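You operate a simulated robot arm through the tools that you are given. There is no shell and no other tool. Be economical: measure what you need, move in short steps, check, and stop when the job is done.

Carry out the task below with a simulated robot arm. There is one attempt and no reset: what you move stays moved.

Task
Put the strainer on bypass, shut it off and drain it until the POT gauge shows nought.
Fine: nought is under 0.1 bar; BYPASS lever open first, then INLET and OUTLET shut; the WASTE lever stays open; other valves and the latch stay as they are.

Only the result counts: the job must be done as asked and must still hold three seconds after the hand-in. Knocking over, shifting, dropping, spilling or breaking anything else fails it.

Robot
A 6-joint arm with a two-finger parallel gripper, fixed in place. Base frame: the origin is at the foot of the arm, x ahead of it, y to its left, z up. Readings come in m, degrees, newtons and seconds.
With the tool pointing down near the work surface it reaches from about 0.36 to 0.82 m from the base axis. Its first joint turns from -166.0 to 166.0 degrees. Payload 3.91 kg.
Tool frame: the origin (TCP) lies between the finger pads and is the grasp point; the fingertips stand 0.03 m ahead of it; z points along the fingers, y is the line along which they close. The gripper opens to 0.11 m. The fingers are 0.02 m wide and 0.01 m thick; the gripper's body (0.048 by 0.112 m) begins 0.055 m behind the TCP.
Orientation is told as [roll, pitch, yaw] about the base's x, y, z axes, in that order, counted from this pose: with the fingers straight down and closing along the base's y, the tool's x points along the base's -x, its y along +y and its z along -z.

Tools
- The arm moves only by the tool servo_tool. Its argument "plan" is text: rows parted by semicolons, each of 7 numbers parted by spaces: the turn, a rotation vector about the base's x, y, z in degrees, then the shift along the base's x, y, z in mm, then the opening in per cent of the stroke, from 0 (shut) to 100 (fully open). In form: rx ry rz tx ty tz claw; .... A call has 1 to 10 rows; each row is the pose to reach, as a shift and turn from the pose commanded when the call began. Each row takes 0.2 s and may step no farther than 0.05 m and 8.6 degrees from the row before; otherwise, or with a gripper value out of range, the whole call is refused. Where a pose cannot be reached the arm comes as near as it can. A force on the tool above 40 N (or 10 N above the force at the start of the call, whichever is more), or a blocked arm, ends the call early, and 0.2 s more pass. Each finger travels about 0.045 m/s and halts on what it meets, pressing with about 21 N; the grip force reading is that of the motor and also rises with nothing between the fingers. The clock runs only during rows and for 0.2 s after the last one: add rows that repeat a pose to give the fingers time. It gives the time, the measured TCP pose, the force on the tool (base axes), the opening and the grip force at its end, in the units of the frame above (readings bear some noise).
- Cameras (640 x 400 px; columns grow to the right, rows downward): "scene" is fixed at [0.221, 0.5003, 1.9194]; the picture's right is [-0.99, -0.11, 0.00], its down [-0.06, 0.52, -0.85] and it looks along [0.09, -0.85, -0.52] (base axes); focal length 371 px, centre (320, 200). "wrist" rides on the gripper at [0.077, 0.007, -0.114] in the tool frame; the picture's right is [-0.09, 1.00, 0.00], its down [-0.80, -0.07, -0.59] and it looks along [-0.59, -0.05, 0.80] (tool axes); focal length 270 px, centre (320, 200). There is no depth. A picture from a camera that has moved, and an enlarged one, comes with that camera's place and axes in the base frame and with its lens.
- capture(camera): a new picture of that camera. The clock stands still meanwhile.
- raise_lower(by): slides the trunk up (or, below 0, down) by that many m; the arm rides with it, the base frame stays. It gives what a move gives, with no picture.
- close_up(camera, box): a new picture of the part [left, top, right, bottom] of that camera's present view, enlarged. The clock stands still meanwhile.
- hand_in(): hands the job in; it is judged then, once.

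Work in short steps. Places have to be worked out from the pictures, the camera data and where the tool is seen: move nearer, look again, correct. Check each grasp and each placing, and mend what went wrong. You have 120 turns and 84 pictures in all, those below and enlarged ones among them. Open the gripper and draw the arm clear of the work before you hand the job in, unless the task says otherwise; then end with one line.

The tools are called after ">>>" by a JSON object that holds its "name" and its "arguments". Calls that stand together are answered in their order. servo_tool: Moves the arm, as the interface text tells. Its arguments: {"type":"object","properties":{"plan":{"type":"string"}},"required":["plan"]} The other tools are called the same way: raise_lower (by) slides the trunk up or down; capture (camera) takes a picture; close_up (camera, box) takes an enlarged picture of a part of a camera's view; hand_in () hands the job in.

At the start:

```text
clock: 0.0
eef_pos: [0.2746, -0.3041, 1.4779]
orientation: [-0.1, -0.1, 0.0]
wrist_force: [0.6, -0.4, 1.0]
grip_width: 0.1097
grasp_force: 0.1
trunk travel left (down, up): [-0.575, 0.035]
```

scene: 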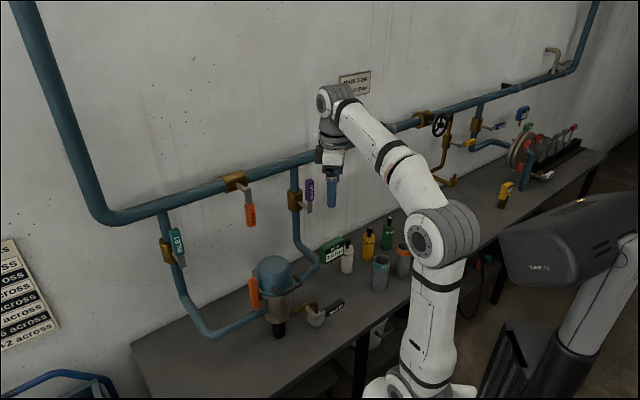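
wrist: 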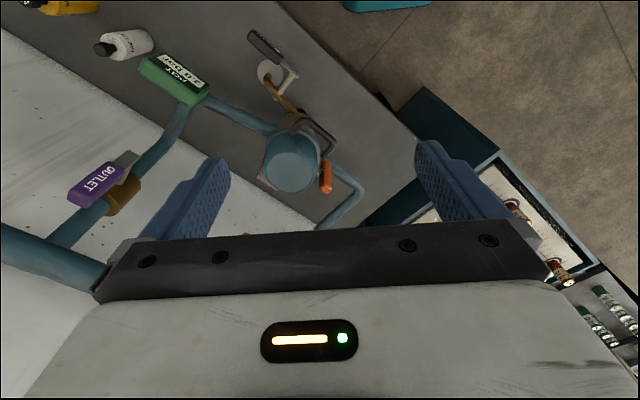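

I start with enlarged views of the pipework to identify the valves and labels.

>>> {"name": "close_up", "arguments": {"camera": "scene", "box": [140, 160, 380, 350]}}

>>> {"name": "close_up", "arguments": {"camera": "scene", "box": [400, 40, 620, 220]}}

>>> {"name": "close_up", "arguments": {"camera": "scene", "box": [0, 230, 80, 360]}}

>>> {"name": "close_up", "arguments": {"camera": "wrist", "box": [60, 10, 380, 230]}}

```text
2.11 times, centred on (260, 255) of scene
camera zoom: at [0.221, 0.5003, 1.9194], right [-0.99, -0.11, 0.0], down [-0.06, 0.52, -0.85], along [0.09, -0.85, -0.52], focal length 781 px, centre (446, 84)
```

zoom: 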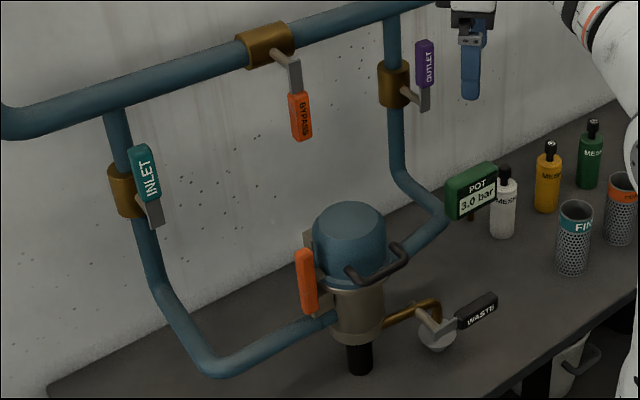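

```text
2.22 times, centred on (510, 130) of scene
camera zoom: at [0.221, 0.5003, 1.9194], right [-0.99, -0.11, 0.0], down [-0.06, 0.52, -0.85], along [0.09, -0.85, -0.52], focal length 824 px, centre (-102, 356)
```

zoom: 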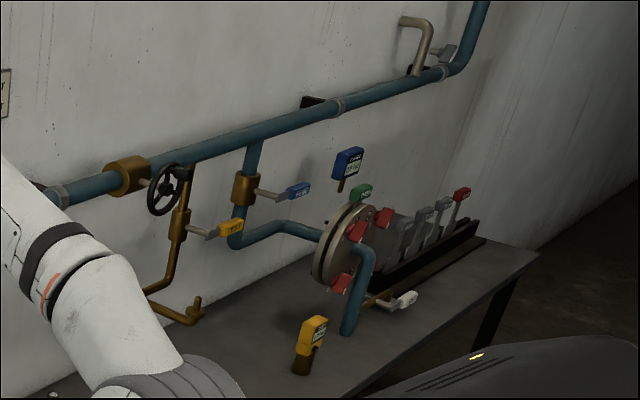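

```text
3.08 times, centred on (40, 295) of scene
camera zoom: at [0.221, 0.5003, 1.9194], right [-0.99, -0.11, 0.0], down [-0.06, 0.52, -0.85], along [0.09, -0.85, -0.52], focal length 1141 px, centre (1182, -92)
```

zoom: 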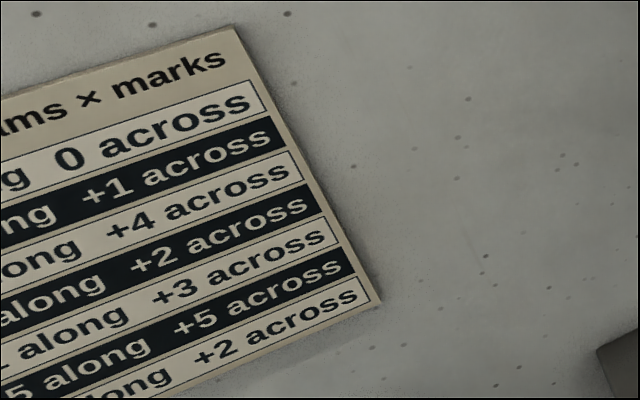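

```text
1.82 times, centred on (220, 120) of wrist
camera zoom: at [0.198, -0.2969, 1.5943], right [0.09, 1.0, 0.0], down [0.8, -0.07, 0.59], along [0.59, -0.05, -0.8], focal length 491 px, centre (502, 346)
```

zoom: 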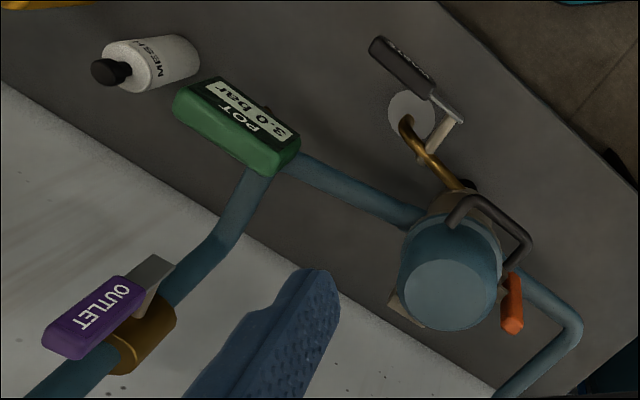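

The geometry suggests that the wall faces the base at about 45° (normal direction [0.7,-0.7]). BYPASS is around (0.59,-0.49,1.3), OUTLET around (0.375,-0.62,1.28) and INLET around (0.72,-0.3,1.2). I turn the tool in yaw to face the wall.

>>> {"name": "servo_tool", "arguments": {"plan": "0 0 -7.5 0 0 0 100; 0 0 -15 0 0 0 100; 0 0 -22.5 0 0 0 100; 0 0 -30 0 0 0 100; 0 0 -37.5 0 0 0 100; 0 0 -45 0 0 0 0; 0 0 -45 0 0 0 0"}}

```text
clock: 1.6
eef_pos: [0.2741, -0.3026, 1.4783]
orientation: [0.0, 0.0, -45.0]
wrist_force: [0.0, -0.3, 0.8]
grip_width: 0.057
grasp_force: 0.0
trunk travel left (down, up): [-0.575, 0.035]
```

Next I pitch the tool up towards the wall while moving outward a little.

>>> {"name": "servo_tool", "arguments": {"plan": "-5.6 -5.6 0 8 -8 0 0; -11.3 -11.3 0 16 -16 0 0; -17 -17 0 24 -24 0 0; -22.6 -22.6 0 32 -32 0 0; -28.3 -28.3 0 40 -40 0 0; -34 -34 0 48 -48 0 0; -39.6 -39.6 0 56 -56 0 0; -45.2 -45.2 0 64 -64 0 0; -50.9 -50.9 0 72 -72 0 0; -56.6 -56.6 0 80 -80 0 0"}}

>>> {"name": "capture", "arguments": {"camera": "scene"}}

>>> {"name": "capture", "arguments": {"camera": "wrist"}}

```text
clock: 3.8
eef_pos: [0.3544, -0.3832, 1.4784]
orientation: [-1.1, -79.9, -44.1]
wrist_force: [0.2, 0.4, 0.1]
grip_width: 0.0002
grasp_force: 21.4
trunk travel left (down, up): [-0.575, 0.035]
```

```text
77 pictures are left
```

scene: 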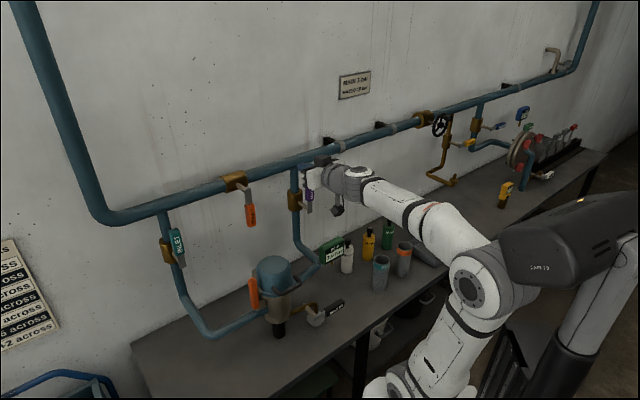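

```text
76 pictures are left
camera wrist: at [0.2702, -0.2896, 1.4231], right [0.72, 0.69, 0.08], down [-0.36, 0.27, 0.89], along [0.6, -0.67, 0.44], focal length 270 px, centre (320, 200)
```

wrist: 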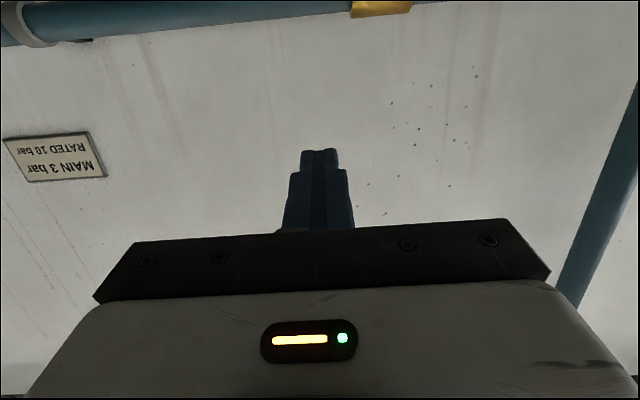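

The tool is nearly horizontal and high. I lower the trunk to the height of the levers and look again.

>>> {"name": "raise_lower", "arguments": {"by": -0.22}}

>>> {"name": "servo_tool", "arguments": {"plan": "-5 -5 0 0 0 0 0; -7 -7 0 0 0 0 0"}}

>>> {"name": "capture", "arguments": {"camera": "wrist"}}

```text
clock: 6.1
eef_pos: [0.3541, -0.383, 1.2589]
orientation: [0.1, -80.1, -45.1]
wrist_force: [0.9, 1.0, 0.3]
grip_width: 0.0
grasp_force: 20.9
trunk travel left (down, up): [-0.355, 0.255]
```

```text
clock: 6.7
eef_pos: [0.3545, -0.3832, 1.2584]
orientation: [99.6, -90.0, -144.7]
wrist_force: [0.8, -0.2, 1.0]
grip_width: 0.0002
grasp_force: 21.1
trunk travel left (down, up): [-0.355, 0.255]
```

```text
75 pictures are left
camera wrist: at [0.2783, -0.2973, 1.1829], right [0.7, 0.7, 0.09], down [-0.47, 0.37, 0.8], along [0.53, -0.61, 0.59], focal length 270 px, centre (320, 200)
```

wrist: 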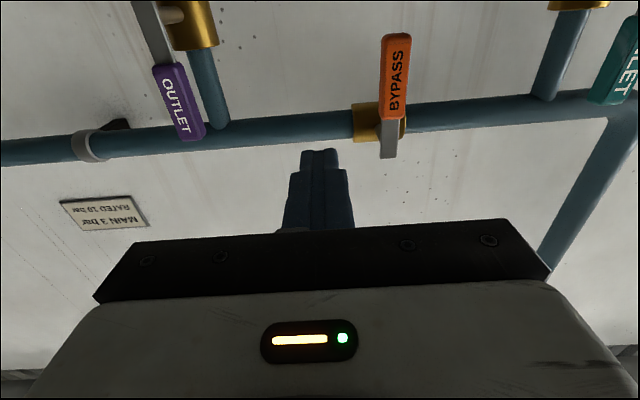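

BYPASS triangulates cleanly: grip centre about (0.545,-0.462,1.258), pivot at z≈1.338. I bring the shut fingers to its left (outlet) side.

>>> {"name": "servo_tool", "arguments": {"plan": "0 0 0 25 25 -5 0; 0 0 0 54 -4 -5 0; 0 0 0 83 -33 -5 0; 0 0 0 112 -62 -5 0; 0 0 0 142 -92 -5 0; 0 0 0 142 -92 -5 0"}}

>>> {"name": "capture", "arguments": {"camera": "wrist"}}

>>> {"name": "close_up", "arguments": {"camera": "scene", "box": [140, 120, 380, 270]}}

```text
clock: 8.1
eef_pos: [0.4943, -0.4785, 1.2515]
orientation: [2.4, -89.8, -46.8]
wrist_force: [1.0, -0.3, 0.6]
grip_width: 0.0002
grasp_force: 21.0
out of reach, approached as far as the arm can: row 5, 6
trunk travel left (down, up): [-0.355, 0.255]
```

```text
74 pictures are left
camera wrist: at [0.4184, -0.3925, 1.178], right [0.7, 0.71, 0.09], down [-0.47, 0.36, 0.8], along [0.54, -0.6, 0.59], focal length 270 px, centre (320, 200)
```

wrist: 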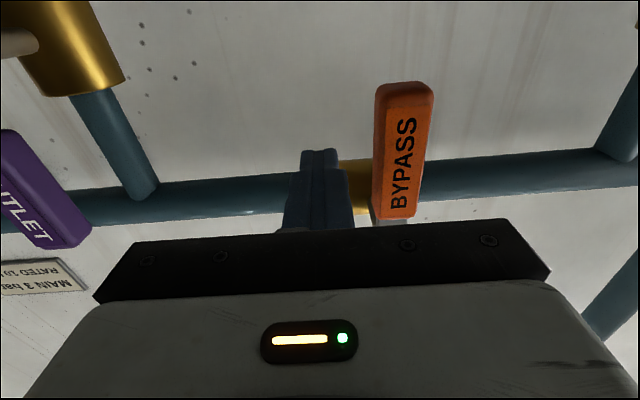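

```text
2.67 times, centred on (260, 195) of scene
camera zoom: at [0.221, 0.5003, 1.9194], right [-0.99, -0.11, 0.0], down [-0.06, 0.52, -0.85], along [0.09, -0.85, -0.52], focal length 989 px, centre (480, 213)
```

zoom: 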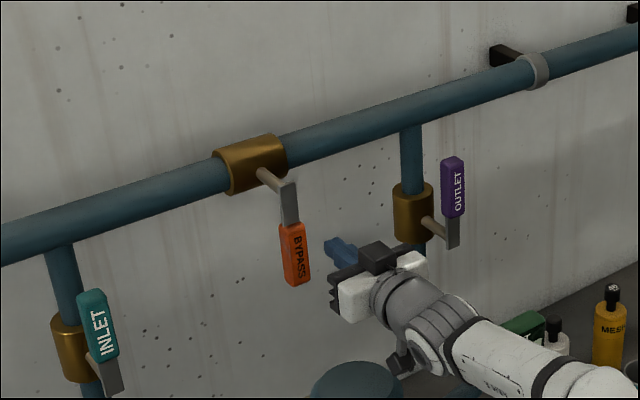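

The arm is at its reach limit because its shoulder is low. I back off, raise the trunk and lower the arm relative to it.

>>> {"name": "servo_tool", "arguments": {"plan": "0 0 0 -30 30 0 0; 0 0 0 -60 60 0 0; 0 0 0 -90 90 0 0; 0 0 0 -120 120 0 0"}}

>>> {"name": "raise_lower", "arguments": {"by": 0.24}}

>>> {"name": "servo_tool", "arguments": {"plan": "0 0 0 0 0 -48 0; 0 0 0 0 0 -96 0; 0 0 0 0 0 -144 0; 0 0 0 0 0 -192 0; 0 0 0 0 0 -240 0; 0 0 0 0 0 -240 0"}}

>>> {"name": "capture", "arguments": {"camera": "scene"}}

```text
clock: 9.1
eef_pos: [0.3738, -0.356, 1.254]
orientation: [-2.5, -90.0, -42.5]
wrist_force: [-0.3, -0.3, 0.2]
grip_width: 0.0001
grasp_force: 20.5
trunk travel left (down, up): [-0.355, 0.255]
```

```text
clock: 11.6
eef_pos: [0.3731, -0.3571, 1.4938]
orientation: [13.3, -90.0, -58.5]
wrist_force: [-0.3, -0.6, 0.2]
grip_width: 0.0
grasp_force: 21.1
trunk travel left (down, up): [-0.595, 0.015]
```

```text
clock: 13.0
eef_pos: [0.3544, -0.381, 1.2592]
orientation: [-51.3, -89.7, 7.3]
wrist_force: [-0.4, 0.4, 0.1]
grip_width: 0.0
grasp_force: 21.5
out of reach, approached as far as the arm can: row 2, 3, 4, 5, 6
trunk travel left (down, up): [-0.595, 0.015]
```

```text
72 pictures are left
```

scene: 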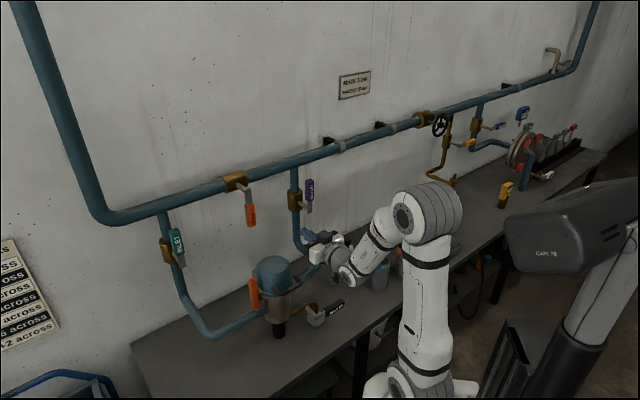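

The elbow is folded but the tool is near the intended place. I move out toward the wall and check the reading.

>>> {"name": "servo_tool", "arguments": {"plan": "0 0 0 30 -30 0 0; 0 0 0 60 -60 0 0; 0 0 0 60 -60 0 0"}}

```text
clock: 13.8
eef_pos: [0.3997, -0.4514, 1.2573]
orientation: [3.7, -89.9, -48.0]
wrist_force: [0.1, -0.3, 0.2]
grip_width: 0.0001
grasp_force: 21.6
out of reach, approached as far as the arm can: row 1, 2, 3
trunk travel left (down, up): [-0.595, 0.015]
```

A wrist limit seems to bind here, so I pick a middle trunk height: arm up, then trunk down.

>>> {"name": "servo_tool", "arguments": {"plan": "0 0 0 -20 20 40 0; 0 0 0 -40 40 80 0; 0 0 0 -40 40 115 0; 0 0 0 -40 40 115 0"}}

>>> {"name": "raise_lower", "arguments": {"by": -0.12}}

```text
clock: 14.8
eef_pos: [0.3593, -0.4092, 1.3722]
orientation: [14.9, -89.9, -59.9]
wrist_force: [-0.2, 0.2, 0.7]
grip_width: 0.0001
grasp_force: 20.9
trunk travel left (down, up): [-0.595, 0.015]
```

```text
clock: 16.3
eef_pos: [0.3591, -0.4108, 1.2516]
orientation: [19.4, -90.0, -64.6]
wrist_force: [-0.3, -0.2, -0.4]
grip_width: 0.0
grasp_force: 21.2
trunk travel left (down, up): [-0.475, 0.135]
```

Now I move tangentially and then toward the wall, beside the lever.

>>> {"name": "servo_tool", "arguments": {"plan": "0 0 0 18 18 1 0; 0 0 0 37 37 1 0; 0 0 0 67 7 1 0; 0 0 0 97 -23 1 0; 0 0 0 127 -53 1 0; 0 0 0 140 -66 1 0; 0 0 0 140 -66 1 0"}}

>>> {"name": "capture", "arguments": {"camera": "wrist"}}

>>> {"name": "close_up", "arguments": {"camera": "scene", "box": [140, 120, 380, 270]}}

```text
clock: 17.9
eef_pos: [0.4765, -0.4961, 1.2543]
orientation: [3.4, -89.5, -46.9]
wrist_force: [0.0, -0.1, -0.3]
grip_width: 0.0001
grasp_force: 20.9
out of reach, approached as far as the arm can: row 2, 3, 4, 5, 6, 7
trunk travel left (down, up): [-0.475, 0.135]
```

```text
71 pictures are left
camera wrist: at [0.3986, -0.4107, 1.179], right [0.69, 0.72, 0.09], down [-0.48, 0.35, 0.81], along [0.55, -0.59, 0.59], focal length 270 px, centre (320, 200)
```

wrist: 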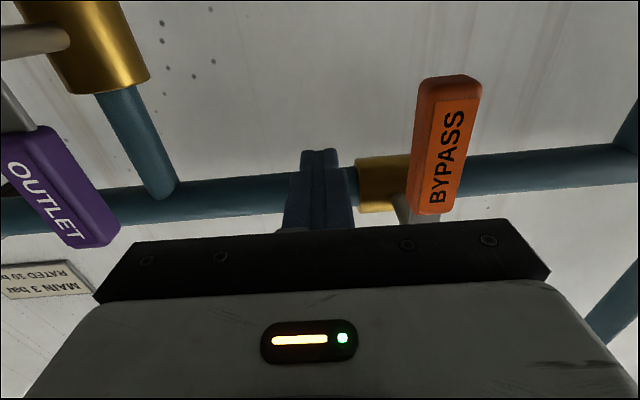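

```text
2.67 times, centred on (260, 195) of scene
camera zoom: at [0.221, 0.5003, 1.9194], right [-0.99, -0.11, 0.0], down [-0.06, 0.52, -0.85], along [0.09, -0.85, -0.52], focal length 989 px, centre (480, 213)
```

zoom: 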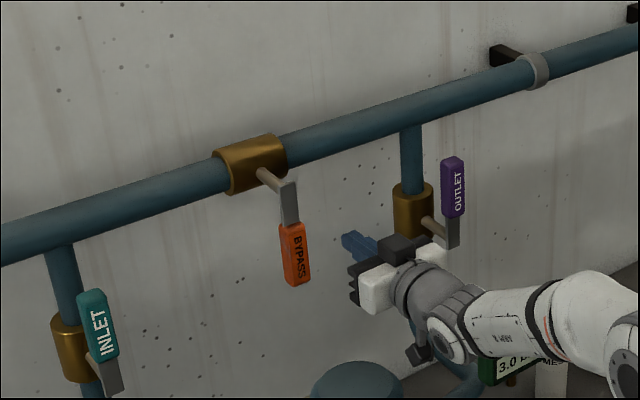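

I check the whole arm's configuration to understand the limit.

>>> {"name": "capture", "arguments": {"camera": "scene"}}

```text
69 pictures are left
```

scene: 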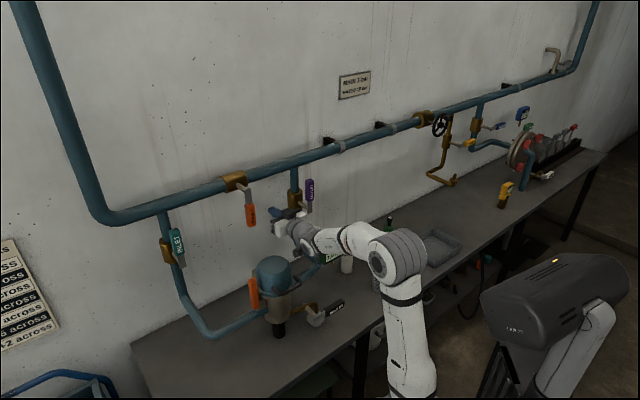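

The limit appears when moving toward +s with the tool exactly normal to the wall. I back off, turn the tool 10° in yaw toward +s, and test the reach.

>>> {"name": "servo_tool", "arguments": {"plan": "0 0 0 -25 25 0 0; 0 0 0 -50 50 0 0; 0 0 5 -50 50 0 0; 0 0 10 -50 50 0 0; 0 0 10 -30 70 0 0; 0 0 10 -30 70 0 0"}}

```text
clock: 19.3
eef_pos: [0.4472, -0.4251, 1.2527]
orientation: [15.7, -89.9, -50.8]
wrist_force: [-0.5, 0.4, 0.2]
grip_width: 0.0004
grasp_force: 21.0
out of reach, approached as far as the arm can: row 1, 2
trunk travel left (down, up): [-0.475, 0.135]
```

That works: the yaw must follow the azimuth. I add 8° more and advance beside the lever.

>>> {"name": "servo_tool", "arguments": {"plan": "0 0 8 -5 -5 0 0; 0 0 8 21 -30 0 0; 0 0 8 47 -56 0 0; 0 0 8 47 -56 0 0"}}

>>> {"name": "capture", "arguments": {"camera": "wrist"}}

>>> {"name": "close_up", "arguments": {"camera": "scene", "box": [180, 140, 340, 260]}}

```text
clock: 20.3
eef_pos: [0.4951, -0.4803, 1.2535]
orientation: [49.6, -90.1, -76.6]
wrist_force: [0.5, -1.2, 0.4]
grip_width: 0.0
grasp_force: 21.0
trunk travel left (down, up): [-0.475, 0.135]
```

```text
68 pictures are left
camera wrist: at [0.3959, -0.4218, 1.1773], right [0.45, 0.89, 0.09], down [-0.56, 0.21, 0.8], along [0.69, -0.41, 0.59], focal length 270 px, centre (320, 200)
```

wrist: 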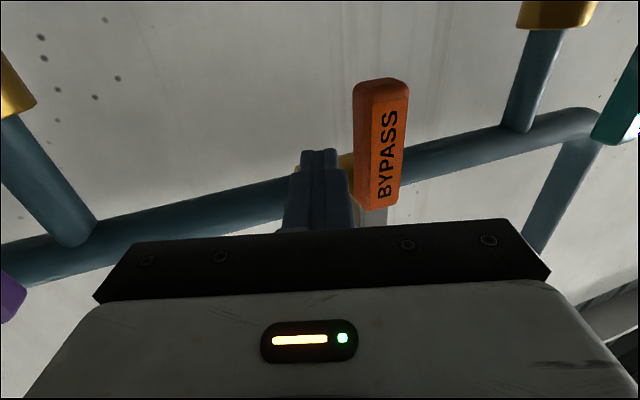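

```text
3.33 times, centred on (260, 200) of scene
camera zoom: at [0.221, 0.5003, 1.9194], right [-0.99, -0.11, 0.0], down [-0.06, 0.52, -0.85], along [0.09, -0.85, -0.52], focal length 1236 px, centre (520, 200)
```

zoom: 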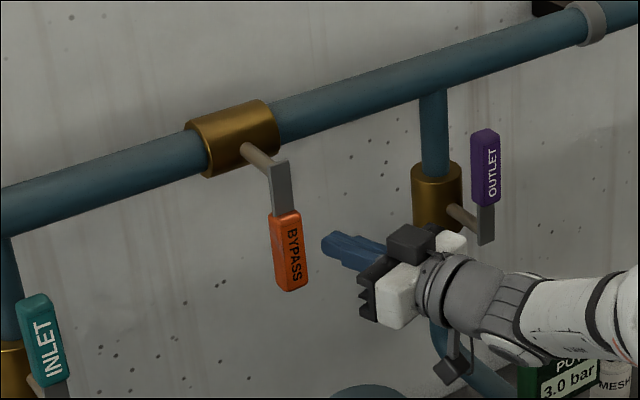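

The closed fingers sit just left of the grip. I push toward +s through the first part of the arc and check the force.

>>> {"name": "servo_tool", "arguments": {"plan": "0 0 0 6 -6 0 0; 0 0 0 13.8 2.4 0 0; 0 0 0 22 10.5 -3 0; 0 0 0 30 18.6 -4.6 0; 0 0 0 38 27 -4 0; 0 0 0 46.4 35 -2.6 0"}}

>>> {"name": "capture", "arguments": {"camera": "wrist"}}

```text
clock: 21.4
eef_pos: [0.5125, -0.4725, 1.2511]
orientation: [108.5, -89.5, -136.9]
wrist_force: [-20.7, -12.8, 0.9]
grip_width: 0.0
grasp_force: 21.0
trunk travel left (down, up): [-0.475, 0.135]
stopped in row 5: the force on the tool passed its limit (the readings are from after the stop); the commanded pose is now the measured one
```

```text
66 pictures are left
camera wrist: at [0.4159, -0.4114, 1.1751], right [0.47, 0.88, 0.1], down [-0.56, 0.21, 0.8], along [0.68, -0.43, 0.59], focal length 270 px, centre (320, 200)
```

wrist: 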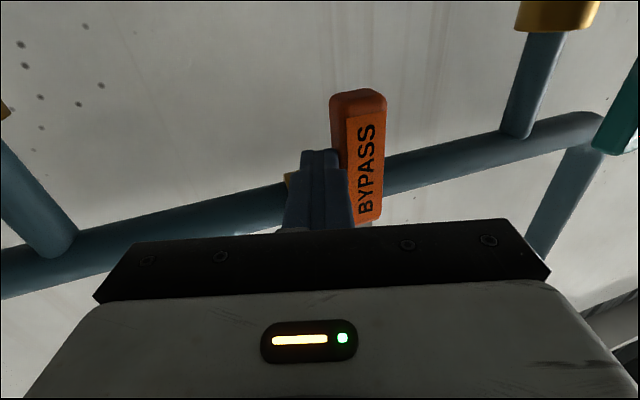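

The lever does not yield toward +s, so it opens toward −s (the outlet side). I back off and go round to its right side.

>>> {"name": "servo_tool", "arguments": {"plan": "0 0 0 -7 -7 0 0; 0 0 0 -35 21 0 0; 0 0 0 -60 46 0 0; 0 0 0 -35 71 0 0; 0 0 -6 -10 96 0 0; 0 0 -6 -10 96 0 0"}}

>>> {"name": "capture", "arguments": {"camera": "wrist"}}

```text
clock: 22.8
eef_pos: [0.5075, -0.3714, 1.25]
orientation: [74.1, -89.8, -107.4]
wrist_force: [0.2, 1.4, 0.4]
grip_width: 0.0
grasp_force: 21.1
trunk travel left (down, up): [-0.475, 0.135]
```

```text
65 pictures are left
camera wrist: at [0.4161, -0.3035, 1.1751], right [0.55, 0.83, 0.09], down [-0.54, 0.26, 0.8], along [0.64, -0.49, 0.59], focal length 270 px, centre (320, 200)
```

wrist: 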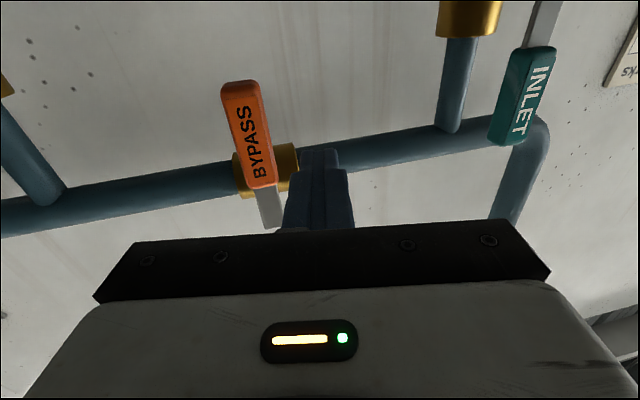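

Clear on the right side; I advance to lever depth.

>>> {"name": "servo_tool", "arguments": {"plan": "0 0 0 27 -27 2 0; 0 0 0 54 -54 3 0; 0 0 0 54 -54 3 0"}}

```text
clock: 23.6
eef_pos: [0.5628, -0.4247, 1.2536]
orientation: [109.0, -89.8, -142.6]
wrist_force: [0.7, 0.3, -0.2]
grip_width: 0.0
grasp_force: 21.0
trunk travel left (down, up): [-0.475, 0.135]
```

Now I push toward −s along the mirrored arc, the first third.

>>> {"name": "servo_tool", "arguments": {"plan": "0 0 0 -11.3 -11.3 0 0; 0 0 0 -19.5 -19.5 -3 0; 0 0 0 -27.6 -27.6 -4.6 0; 0 0 0 -36 -36 -4 0; 0 0 0 -43.8 -43.8 -2.6 0"}}

>>> {"name": "capture", "arguments": {"camera": "wrist"}}

```text
clock: 24.8
eef_pos: [0.519, -0.4685, 1.2512]
orientation: [103.0, -89.6, -136.8]
wrist_force: [1.9, 4.1, 1.4]
grip_width: 0.0
grasp_force: 20.8
trunk travel left (down, up): [-0.475, 0.135]
```

```text
64 pictures are left
camera wrist: at [0.4283, -0.3994, 1.1744], right [0.55, 0.83, 0.09], down [-0.54, 0.27, 0.8], along [0.64, -0.49, 0.59], focal length 270 px, centre (320, 200)
```

wrist: 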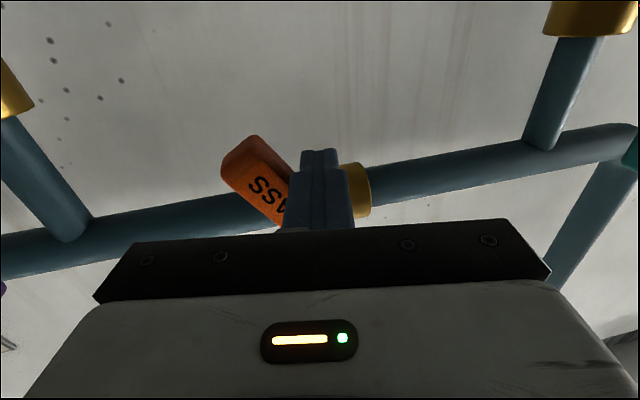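

The lever is turning. I continue the arc to horizontal.

>>> {"name": "servo_tool", "arguments": {"plan": "0 0 0 -8 -8 3.5 0; 0 0 0 -15.6 -15.6 7.9 0; 0 0 0 -22.5 -22.5 14 0; 0 0 0 -29 -29 21.2 0; 0 0 0 -34.5 -34.5 29.5 0; 0 0 0 -39.6 -39.6 39 0; 0 0 0 -43.5 -43.5 49.5 0; 0 0 0 -46.7 -46.7 60 0; 0 0 0 -46.7 -46.7 60 0"}}

>>> {"name": "capture", "arguments": {"camera": "wrist"}}

>>> {"name": "close_up", "arguments": {"camera": "scene", "box": [180, 140, 340, 260]}}

```text
clock: 26.8
eef_pos: [0.4709, -0.5169, 1.3112]
orientation: [108.3, -89.7, -142.0]
wrist_force: [0.0, -1.1, -1.4]
grip_width: 0.0001
grasp_force: 21.4
trunk travel left (down, up): [-0.475, 0.135]
```

```text
63 pictures are left
camera wrist: at [0.3811, -0.4468, 1.2353], right [0.55, 0.83, 0.09], down [-0.54, 0.27, 0.8], along [0.64, -0.49, 0.59], focal length 270 px, centre (320, 200)
```

wrist: 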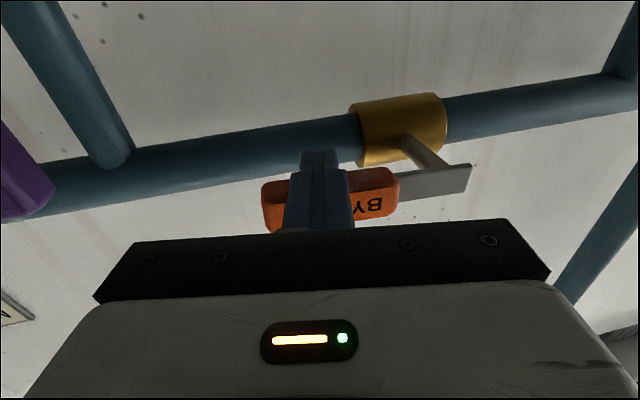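

```text
3.33 times, centred on (260, 200) of scene
camera zoom: at [0.221, 0.5003, 1.9194], right [-0.99, -0.11, 0.0], down [-0.06, 0.52, -0.85], along [0.09, -0.85, -0.52], focal length 1236 px, centre (520, 200)
```

zoom: 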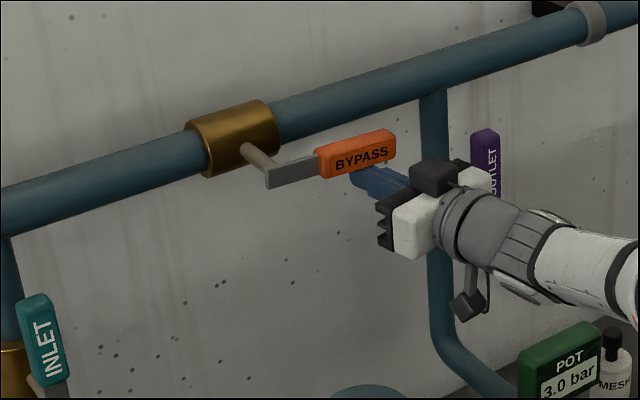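

BYPASS is nearly in line with the header. I nudge it up a few mm to seat it on its stop.

>>> {"name": "servo_tool", "arguments": {"plan": "0 0 0 0 0 3 0; 0 0 0 0 0 6 0; 0 0 0 0 0 9 0; 0 0 0 0 0 12 0"}}

>>> {"name": "close_up", "arguments": {"camera": "scene", "box": [180, 140, 340, 260]}}

```text
clock: 27.8
eef_pos: [0.4717, -0.517, 1.3166]
orientation: [34.6, -89.4, -68.6]
wrist_force: [-11.4, 10.4, -32.6]
grip_width: 0.0
grasp_force: 21.5
trunk travel left (down, up): [-0.475, 0.135]
```

```text
3.33 times, centred on (260, 200) of scene
camera zoom: at [0.221, 0.5003, 1.9194], right [-0.99, -0.11, 0.0], down [-0.06, 0.52, -0.85], along [0.09, -0.85, -0.52], focal length 1236 px, centre (520, 200)
```

zoom: 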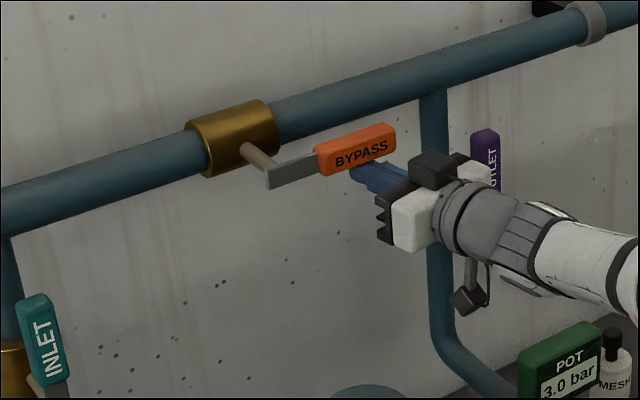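

BYPASS is open and seated on its stop. It opened counter-clockwise seen from the front, so INLET and OUTLET should close clockwise (up → −s). I retreat and move in front of OUTLET's +s side.

>>> {"name": "servo_tool", "arguments": {"plan": "0 0 0 0 0 -6 0; 0 0 0 -32 32 -8 0; 0 0 0 -63 63 -8 0; 0 0 -4 -87 39 -16 0; 0 0 -8 -111 15 -24 0; 0 0 -12 -135 -9 -32 0; 0 0 -12 -135 -9 -32 0"}}

>>> {"name": "capture", "arguments": {"camera": "wrist"}}

>>> {"name": "close_up", "arguments": {"camera": "scene", "box": [180, 140, 400, 290]}}

```text
clock: 29.4
eef_pos: [0.3369, -0.526, 1.2896]
orientation: [108.5, -89.8, -154.4]
wrist_force: [-0.7, 0.0, 0.0]
grip_width: 0.0
grasp_force: 21.2
trunk travel left (down, up): [-0.475, 0.135]
```

```text
60 pictures are left
camera wrist: at [0.2632, -0.4379, 1.2138], right [0.71, 0.69, 0.09], down [-0.47, 0.38, 0.8], along [0.52, -0.61, 0.59], focal length 270 px, centre (320, 200)
```

wrist: 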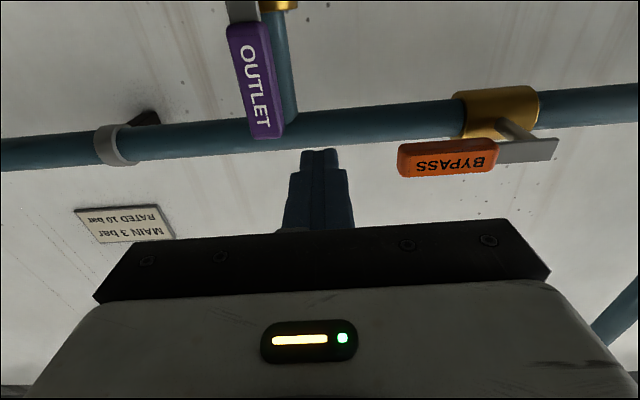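

```text
2.67 times, centred on (290, 215) of scene
camera zoom: at [0.221, 0.5003, 1.9194], right [-0.99, -0.11, 0.0], down [-0.06, 0.52, -0.85], along [0.09, -0.85, -0.52], focal length 989 px, centre (400, 160)
```

zoom: 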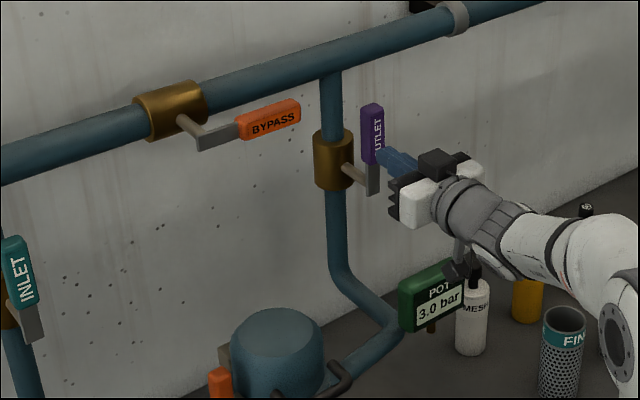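

OUTLET triangulates to grip centre s≈−0.176, z≈1.26, with the pivot near z 1.19. I advance on its +s side and push the first 30°.

>>> {"name": "servo_tool", "arguments": {"plan": "0 0 0 30 -30 -13 0; 0 0 0 60 -60 -13 0; 0 0 0 60 -60 -13 0; 0 0 0 49 -71 -14 0; 0 0 0 41 -79 -12 0; 0 0 0 33 -87 -10.5 0; 0 0 0 25 -95 -11 0; 0 0 0 16.6 -103.4 -12.5 0"}}

>>> {"name": "capture", "arguments": {"camera": "wrist"}}

>>> {"name": "close_up", "arguments": {"camera": "scene", "box": [180, 140, 400, 290]}}

```text
clock: 31.1
eef_pos: [0.3536, -0.6286, 1.2771]
orientation: [113.1, -89.8, -158.9]
wrist_force: [2.7, 1.0, -0.1]
grip_width: 0.0
grasp_force: 20.5
trunk travel left (down, up): [-0.475, 0.135]
```

```text
58 pictures are left
camera wrist: at [0.2794, -0.5416, 1.2021], right [0.71, 0.69, 0.09], down [-0.47, 0.38, 0.8], along [0.52, -0.61, 0.59], focal length 270 px, centre (320, 200)
```

wrist: 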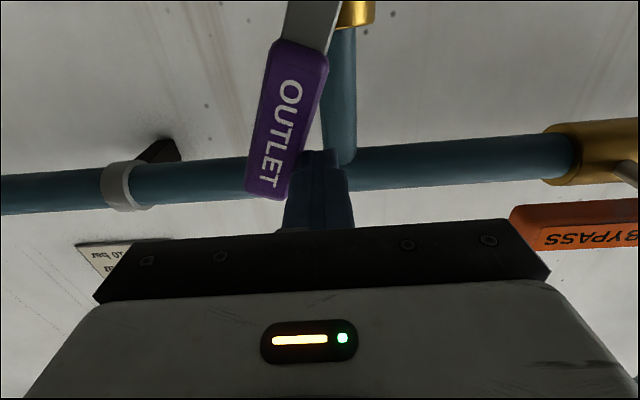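

```text
2.67 times, centred on (290, 215) of scene
camera zoom: at [0.221, 0.5003, 1.9194], right [-0.99, -0.11, 0.0], down [-0.06, 0.52, -0.85], along [0.09, -0.85, -0.52], focal length 989 px, centre (400, 160)
```

zoom: 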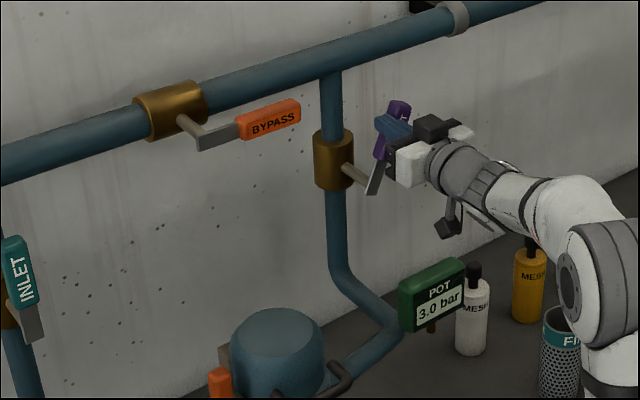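

OUTLET moves clockwise as predicted. I continue to horizontal.

>>> {"name": "servo_tool", "arguments": {"plan": "0 0 0 -8 -8 -3.5 0; 0 0 0 -15.6 -15.6 -7.9 0; 0 0 0 -22.5 -22.5 -14 0; 0 0 0 -29 -29 -21.2 0; 0 0 0 -34.5 -34.5 -29.5 0; 0 0 0 -39.6 -39.6 -39 0; 0 0 0 -43.5 -43.5 -49.5 0; 0 0 0 -46.7 -46.7 -60 0; 0 0 0 -46.7 -46.7 -60 0"}}

>>> {"name": "capture", "arguments": {"camera": "wrist"}}

>>> {"name": "close_up", "arguments": {"camera": "scene", "box": [180, 140, 400, 290]}}

```text
clock: 33.1
eef_pos: [0.3068, -0.6746, 1.2184]
orientation: [100.8, -89.8, -146.6]
wrist_force: [0.8, 0.2, 0.7]
grip_width: 0.0
grasp_force: 20.4
trunk travel left (down, up): [-0.475, 0.135]
```

```text
56 pictures are left
camera wrist: at [0.2324, -0.588, 1.1416], right [0.71, 0.69, 0.09], down [-0.47, 0.38, 0.8], along [0.52, -0.61, 0.59], focal length 270 px, centre (320, 200)
```

wrist: 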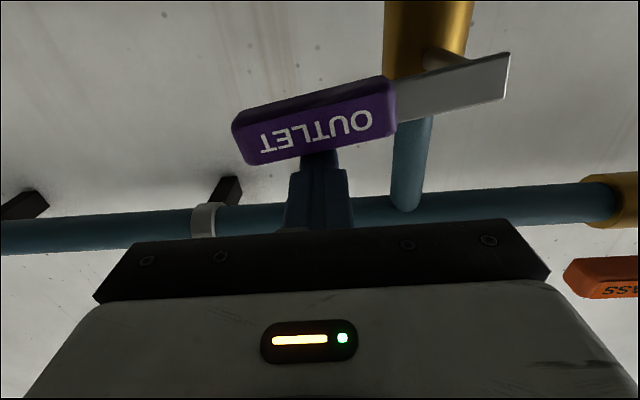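

```text
2.67 times, centred on (290, 215) of scene
camera zoom: at [0.221, 0.5003, 1.9194], right [-0.99, -0.11, 0.0], down [-0.06, 0.52, -0.85], along [0.09, -0.85, -0.52], focal length 989 px, centre (400, 160)
```

zoom: 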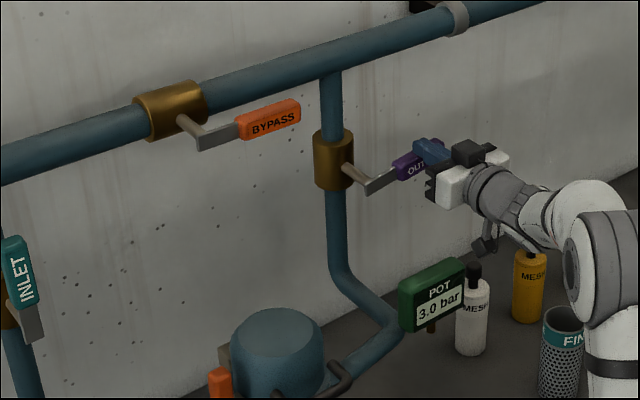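

Not quite horizontal yet, so I push further down until the stop is felt.

>>> {"name": "servo_tool", "arguments": {"plan": "0 0 0 -1 -1 -4 0; 0 0 0 -1 -1 -8 0; 0 0 0 -1 -1 -12 0; 0 0 0 -1 -1 -16 0; 0 0 0 -1 -1 -20 0; 0 0 0 -1 -1 -24 0; 0 0 0 -1 -1 -28 0; 0 0 0 -1 -1 -32 0"}}

>>> {"name": "close_up", "arguments": {"camera": "scene", "box": [180, 140, 400, 290]}}

```text
clock: 34.6
eef_pos: [0.3049, -0.6761, 1.2039]
orientation: [-178.4, -88.9, 132.7]
wrist_force: [-1.3, 1.0, 7.9]
grip_width: 0.0
grasp_force: 20.8
trunk travel left (down, up): [-0.475, 0.135]
stopped in row 7: the force on the tool passed its limit (the readings are from after the stop); the commanded pose is now the measured one
```

```text
2.67 times, centred on (290, 215) of scene
camera zoom: at [0.221, 0.5003, 1.9194], right [-0.99, -0.11, 0.0], down [-0.06, 0.52, -0.85], along [0.09, -0.85, -0.52], focal length 989 px, centre (400, 160)
```

zoom: 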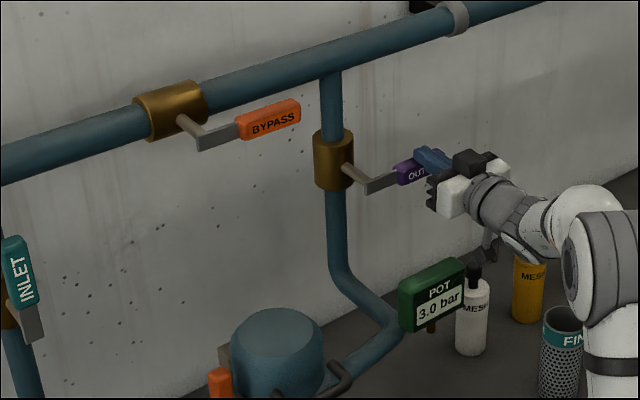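

OUTLET is shut against its stop. INLET's grip is at s≈0.294, n≈0.713, z≈1.26, so I retreat and traverse toward it, increasing yaw on the way.

>>> {"name": "servo_tool", "arguments": {"plan": "0 0 0 0 0 8 0; 0 0 0 -28 28 20 0; 0 0 0 -56 56 40 0; 0 0 0 -78 78 66 0; 0 0 5 -44 112 66 0; 0 0 10 -10 146 66 0; 0 0 15 24 180 66 0; 0 0 20 58 214 66 0; 0 0 25 92 248 66 0; 0 0 30 126 282 66 0"}}

>>> {"name": "servo_tool", "arguments": {"plan": "0 0 0 31 31 0 0; 0 0 0 62 62 0 0; 0 0 0 94 94 0 0; 0 0 0 125 125 0 0; 0 0 0 156 156 0 0; 0 0 0 188 188 0 0; 0 0 0 219 219 0 0; 0 0 0 219 219 0 0"}}

>>> {"name": "capture", "arguments": {"camera": "wrist"}}

>>> {"name": "capture", "arguments": {"camera": "scene"}}

```text
clock: 36.8
eef_pos: [0.4321, -0.3938, 1.2682]
orientation: [-179.0, -89.1, 163.4]
wrist_force: [-0.3, -0.7, 0.7]
grip_width: 0.0
grasp_force: 21.3
trunk travel left (down, up): [-0.475, 0.135]
```

```text
clock: 38.6
eef_pos: [0.6346, -0.2118, 1.2635]
orientation: [-179.7, -89.5, 165.9]
wrist_force: [0.2, -0.2, 0.4]
grip_width: 0.0
grasp_force: 21.3
out of reach, approached as far as the arm can: row 6, 7, 8
trunk travel left (down, up): [-0.475, 0.135]
```

```text
53 pictures are left
camera wrist: at [0.5257, -0.1775, 1.1862], right [0.24, 0.97, 0.09], down [-0.6, 0.07, 0.8], along [0.76, -0.24, 0.6], focal length 270 px, centre (320, 200)
```

wrist: 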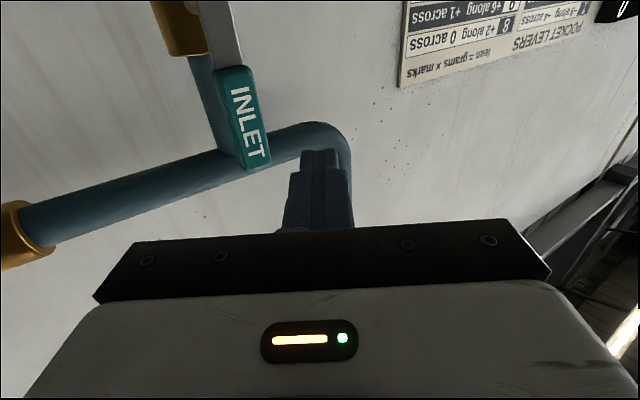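

```text
52 pictures are left
```

scene: 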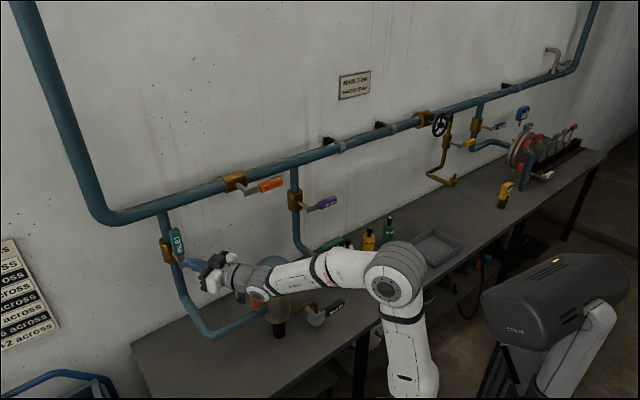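

The yaw margin limited it. I refine INLET to s≈0.298, pivot z≈1.18, add 6° of yaw, then move out diagonally to its +s side.

>>> {"name": "servo_tool", "arguments": {"plan": "0 0 6 0 0 0 0; 0 0 6 28 0 4 0; 0 0 6 57 0 4 0; 0 0 6 57 0 4 0"}}

>>> {"name": "capture", "arguments": {"camera": "wrist"}}

```text
clock: 39.6
eef_pos: [0.6927, -0.2098, 1.2654]
orientation: [178.5, -89.2, 171.7]
wrist_force: [-0.2, 0.4, -1.1]
grip_width: 0.0001
grasp_force: 21.6
trunk travel left (down, up): [-0.475, 0.135]
```

```text
51 pictures are left
camera wrist: at [0.5827, -0.1849, 1.1889], right [0.17, 0.98, 0.09], down [-0.61, 0.03, 0.79], along [0.77, -0.19, 0.61], focal length 270 px, centre (320, 200)
```

wrist: 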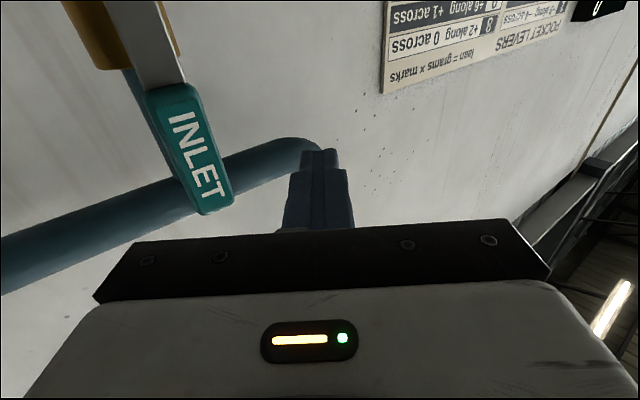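

Clear on the right side. I advance to lever depth.

>>> {"name": "servo_tool", "arguments": {"plan": "0 0 0 20 -20 2 0; 0 0 0 40 -40 2 0; 0 0 0 40 -40 2 0"}}

>>> {"name": "close_up", "arguments": {"camera": "scene", "box": [120, 190, 280, 310]}}

```text
clock: 40.4
eef_pos: [0.7334, -0.2507, 1.2682]
orientation: [179.6, -89.1, 170.8]
wrist_force: [-0.7, 0.3, -0.3]
grip_width: 0.0
grasp_force: 20.6
trunk travel left (down, up): [-0.475, 0.135]
```

```text
3.33 times, centred on (200, 250) of scene
camera zoom: at [0.221, 0.5003, 1.9194], right [-0.99, -0.11, 0.0], down [-0.06, 0.52, -0.85], along [0.09, -0.85, -0.52], focal length 1236 px, centre (720, 33)
```

zoom: 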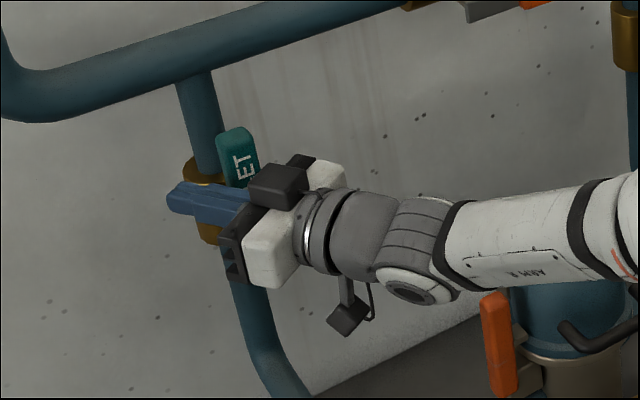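

Now I push INLET toward −s through the first 30°, easing the yaw back as the azimuth falls.

>>> {"name": "servo_tool", "arguments": {"plan": "0 0 0 -7 -7 -1 0; 0 0 -1 -13.4 -13.4 -3 0; 0 0 -2 -21.5 -21.5 -1 0; 0 0 -4 -29.6 -29.6 1 0; 0 0 -6 -38 -38 0 0; 0 0 -8 -46 -46 -1 0"}}

>>> {"name": "capture", "arguments": {"camera": "wrist"}}

```text
clock: 41.8
eef_pos: [0.6863, -0.2968, 1.2675]
orientation: [-177.9, -89.2, 160.1]
wrist_force: [0.9, 4.0, -2.8]
grip_width: 0.0
grasp_force: 21.3
trunk travel left (down, up): [-0.475, 0.135]
```

```text
49 pictures are left
camera wrist: at [0.5811, -0.2563, 1.1899], right [0.3, 0.95, 0.09], down [-0.6, 0.12, 0.79], along [0.74, -0.29, 0.61], focal length 270 px, centre (320, 200)
```

wrist: 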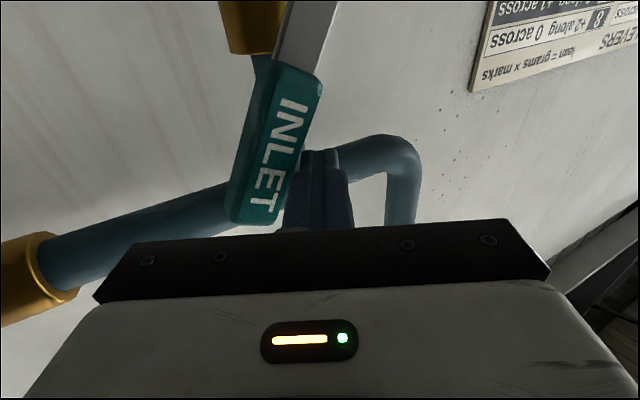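

INLET turns. I continue the arc to horizontal and slightly past it, to seat on the stop.

>>> {"name": "servo_tool", "arguments": {"plan": "0 0 -1 -8 -8 -3.5 0; 0 0 -2 -15.6 -15.6 -7.9 0; 0 0 -3 -22.5 -22.5 -14 0; 0 0 -4 -29 -29 -21.2 0; 0 0 -5 -34.5 -34.5 -29.5 0; 0 0 -6 -39.6 -39.6 -39 0; 0 0 -6 -43.5 -43.5 -49.5 0; 0 0 -6 -46.7 -46.7 -60 0; 0 0 -6 -46.7 -46.7 -64 0; 0 0 -6 -46.7 -46.7 -68 0"}}

>>> {"name": "capture", "arguments": {"camera": "wrist"}}

>>> {"name": "close_up", "arguments": {"camera": "scene", "box": [120, 190, 360, 340]}}

```text
clock: 44.0
eef_pos: [0.6401, -0.342, 1.204]
orientation: [-174.1, -88.6, 151.1]
wrist_force: [8.2, 14.5, 22.6]
grip_width: 0.0
grasp_force: 21.0
out of reach, approached as far as the arm can: row 6
trunk travel left (down, up): [-0.475, 0.135]
```

```text
48 pictures are left
camera wrist: at [0.5383, -0.292, 1.1253], right [0.39, 0.92, 0.09], down [-0.59, 0.18, 0.79], along [0.71, -0.36, 0.61], focal length 270 px, centre (320, 200)
```

wrist: 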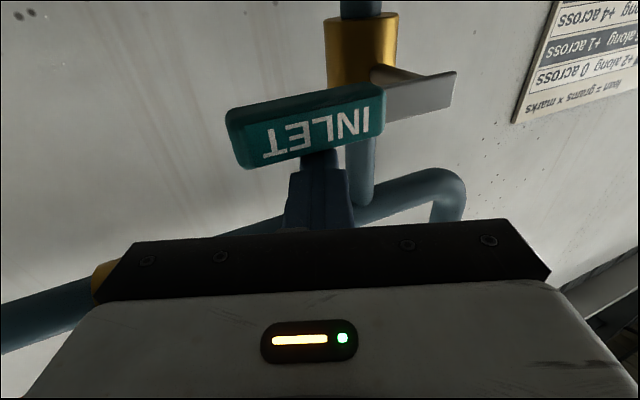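

```text
2.67 times, centred on (240, 265) of scene
camera zoom: at [0.221, 0.5003, 1.9194], right [-0.99, -0.11, 0.0], down [-0.06, 0.52, -0.85], along [0.09, -0.85, -0.52], focal length 989 px, centre (533, 27)
```

zoom: 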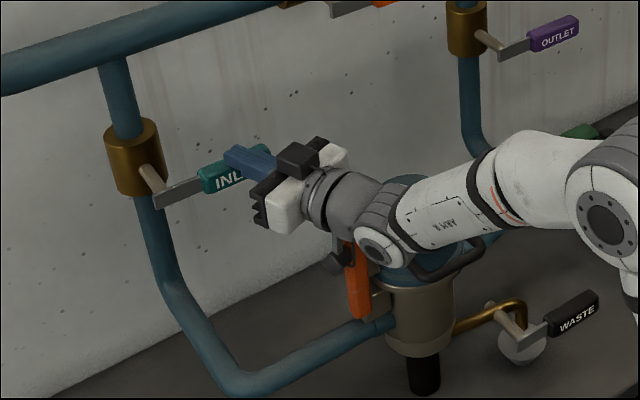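

INLET sits at the same height that OUTLET ended at, with about 22 N reaction, so it is at or near the stop. I give it a small extra nudge and then retreat.

>>> {"name": "servo_tool", "arguments": {"plan": "0 0 0 0 0 -3 0; 0 0 0 0 0 -5 0; 0 0 0 0 0 -7 0"}}

>>> {"name": "servo_tool", "arguments": {"plan": "0 0 0 0 0 10 0; 0 0 0 -20 20 20 0; 0 0 0 -50 50 40 0; 0 0 0 -80 80 60 0; 0 0 0 -100 100 80 0; 0 0 0 -100 100 80 0"}}

>>> {"name": "close_up", "arguments": {"camera": "scene", "box": [120, 150, 380, 340]}}

>>> {"name": "capture", "arguments": {"camera": "wrist"}}

```text
clock: 44.4
eef_pos: [0.6401, -0.3422, 1.2035]
orientation: [-176.4, -88.4, 153.6]
wrist_force: [-0.3, 16.4, 7.9]
grip_width: 0.0001
grasp_force: 20.9
out of reach, approached as far as the arm can: row 2
trunk travel left (down, up): [-0.475, 0.135]
stopped in row 2: the force on the tool passed its limit (the readings are from after the stop); the commanded pose is now the measured one
```

```text
clock: 45.8
eef_pos: [0.5331, -0.2555, 1.2846]
orientation: [-177.9, -88.7, 155.4]
wrist_force: [0.4, 0.8, 0.2]
grip_width: 0.0
grasp_force: 20.7
out of reach, approached as far as the arm can: row 3, 4, 5, 6
trunk travel left (down, up): [-0.475, 0.135]
```

```text
2.11 times, centred on (250, 245) of scene
camera zoom: at [0.221, 0.5003, 1.9194], right [-0.99, -0.11, 0.0], down [-0.06, 0.52, -0.85], along [0.09, -0.85, -0.52], focal length 781 px, centre (467, 105)
```

zoom: 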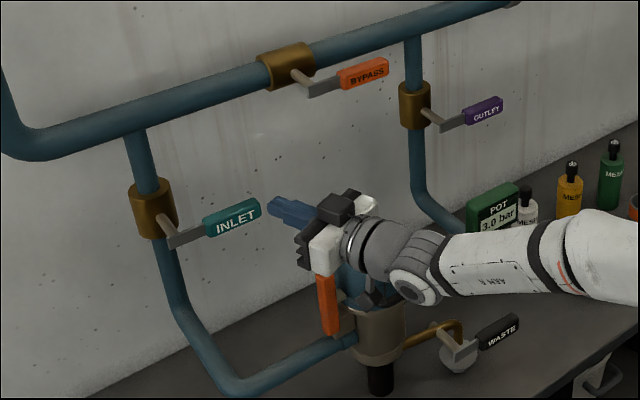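

```text
45 pictures are left
camera wrist: at [0.4317, -0.2062, 1.2057], right [0.38, 0.92, 0.09], down [-0.59, 0.17, 0.79], along [0.71, -0.35, 0.61], focal length 270 px, centre (320, 200)
```

wrist: 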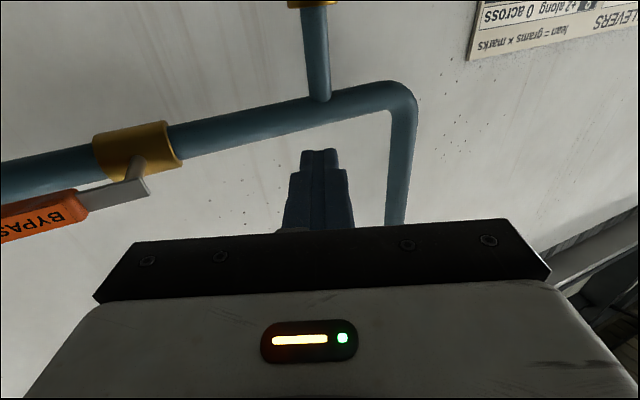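

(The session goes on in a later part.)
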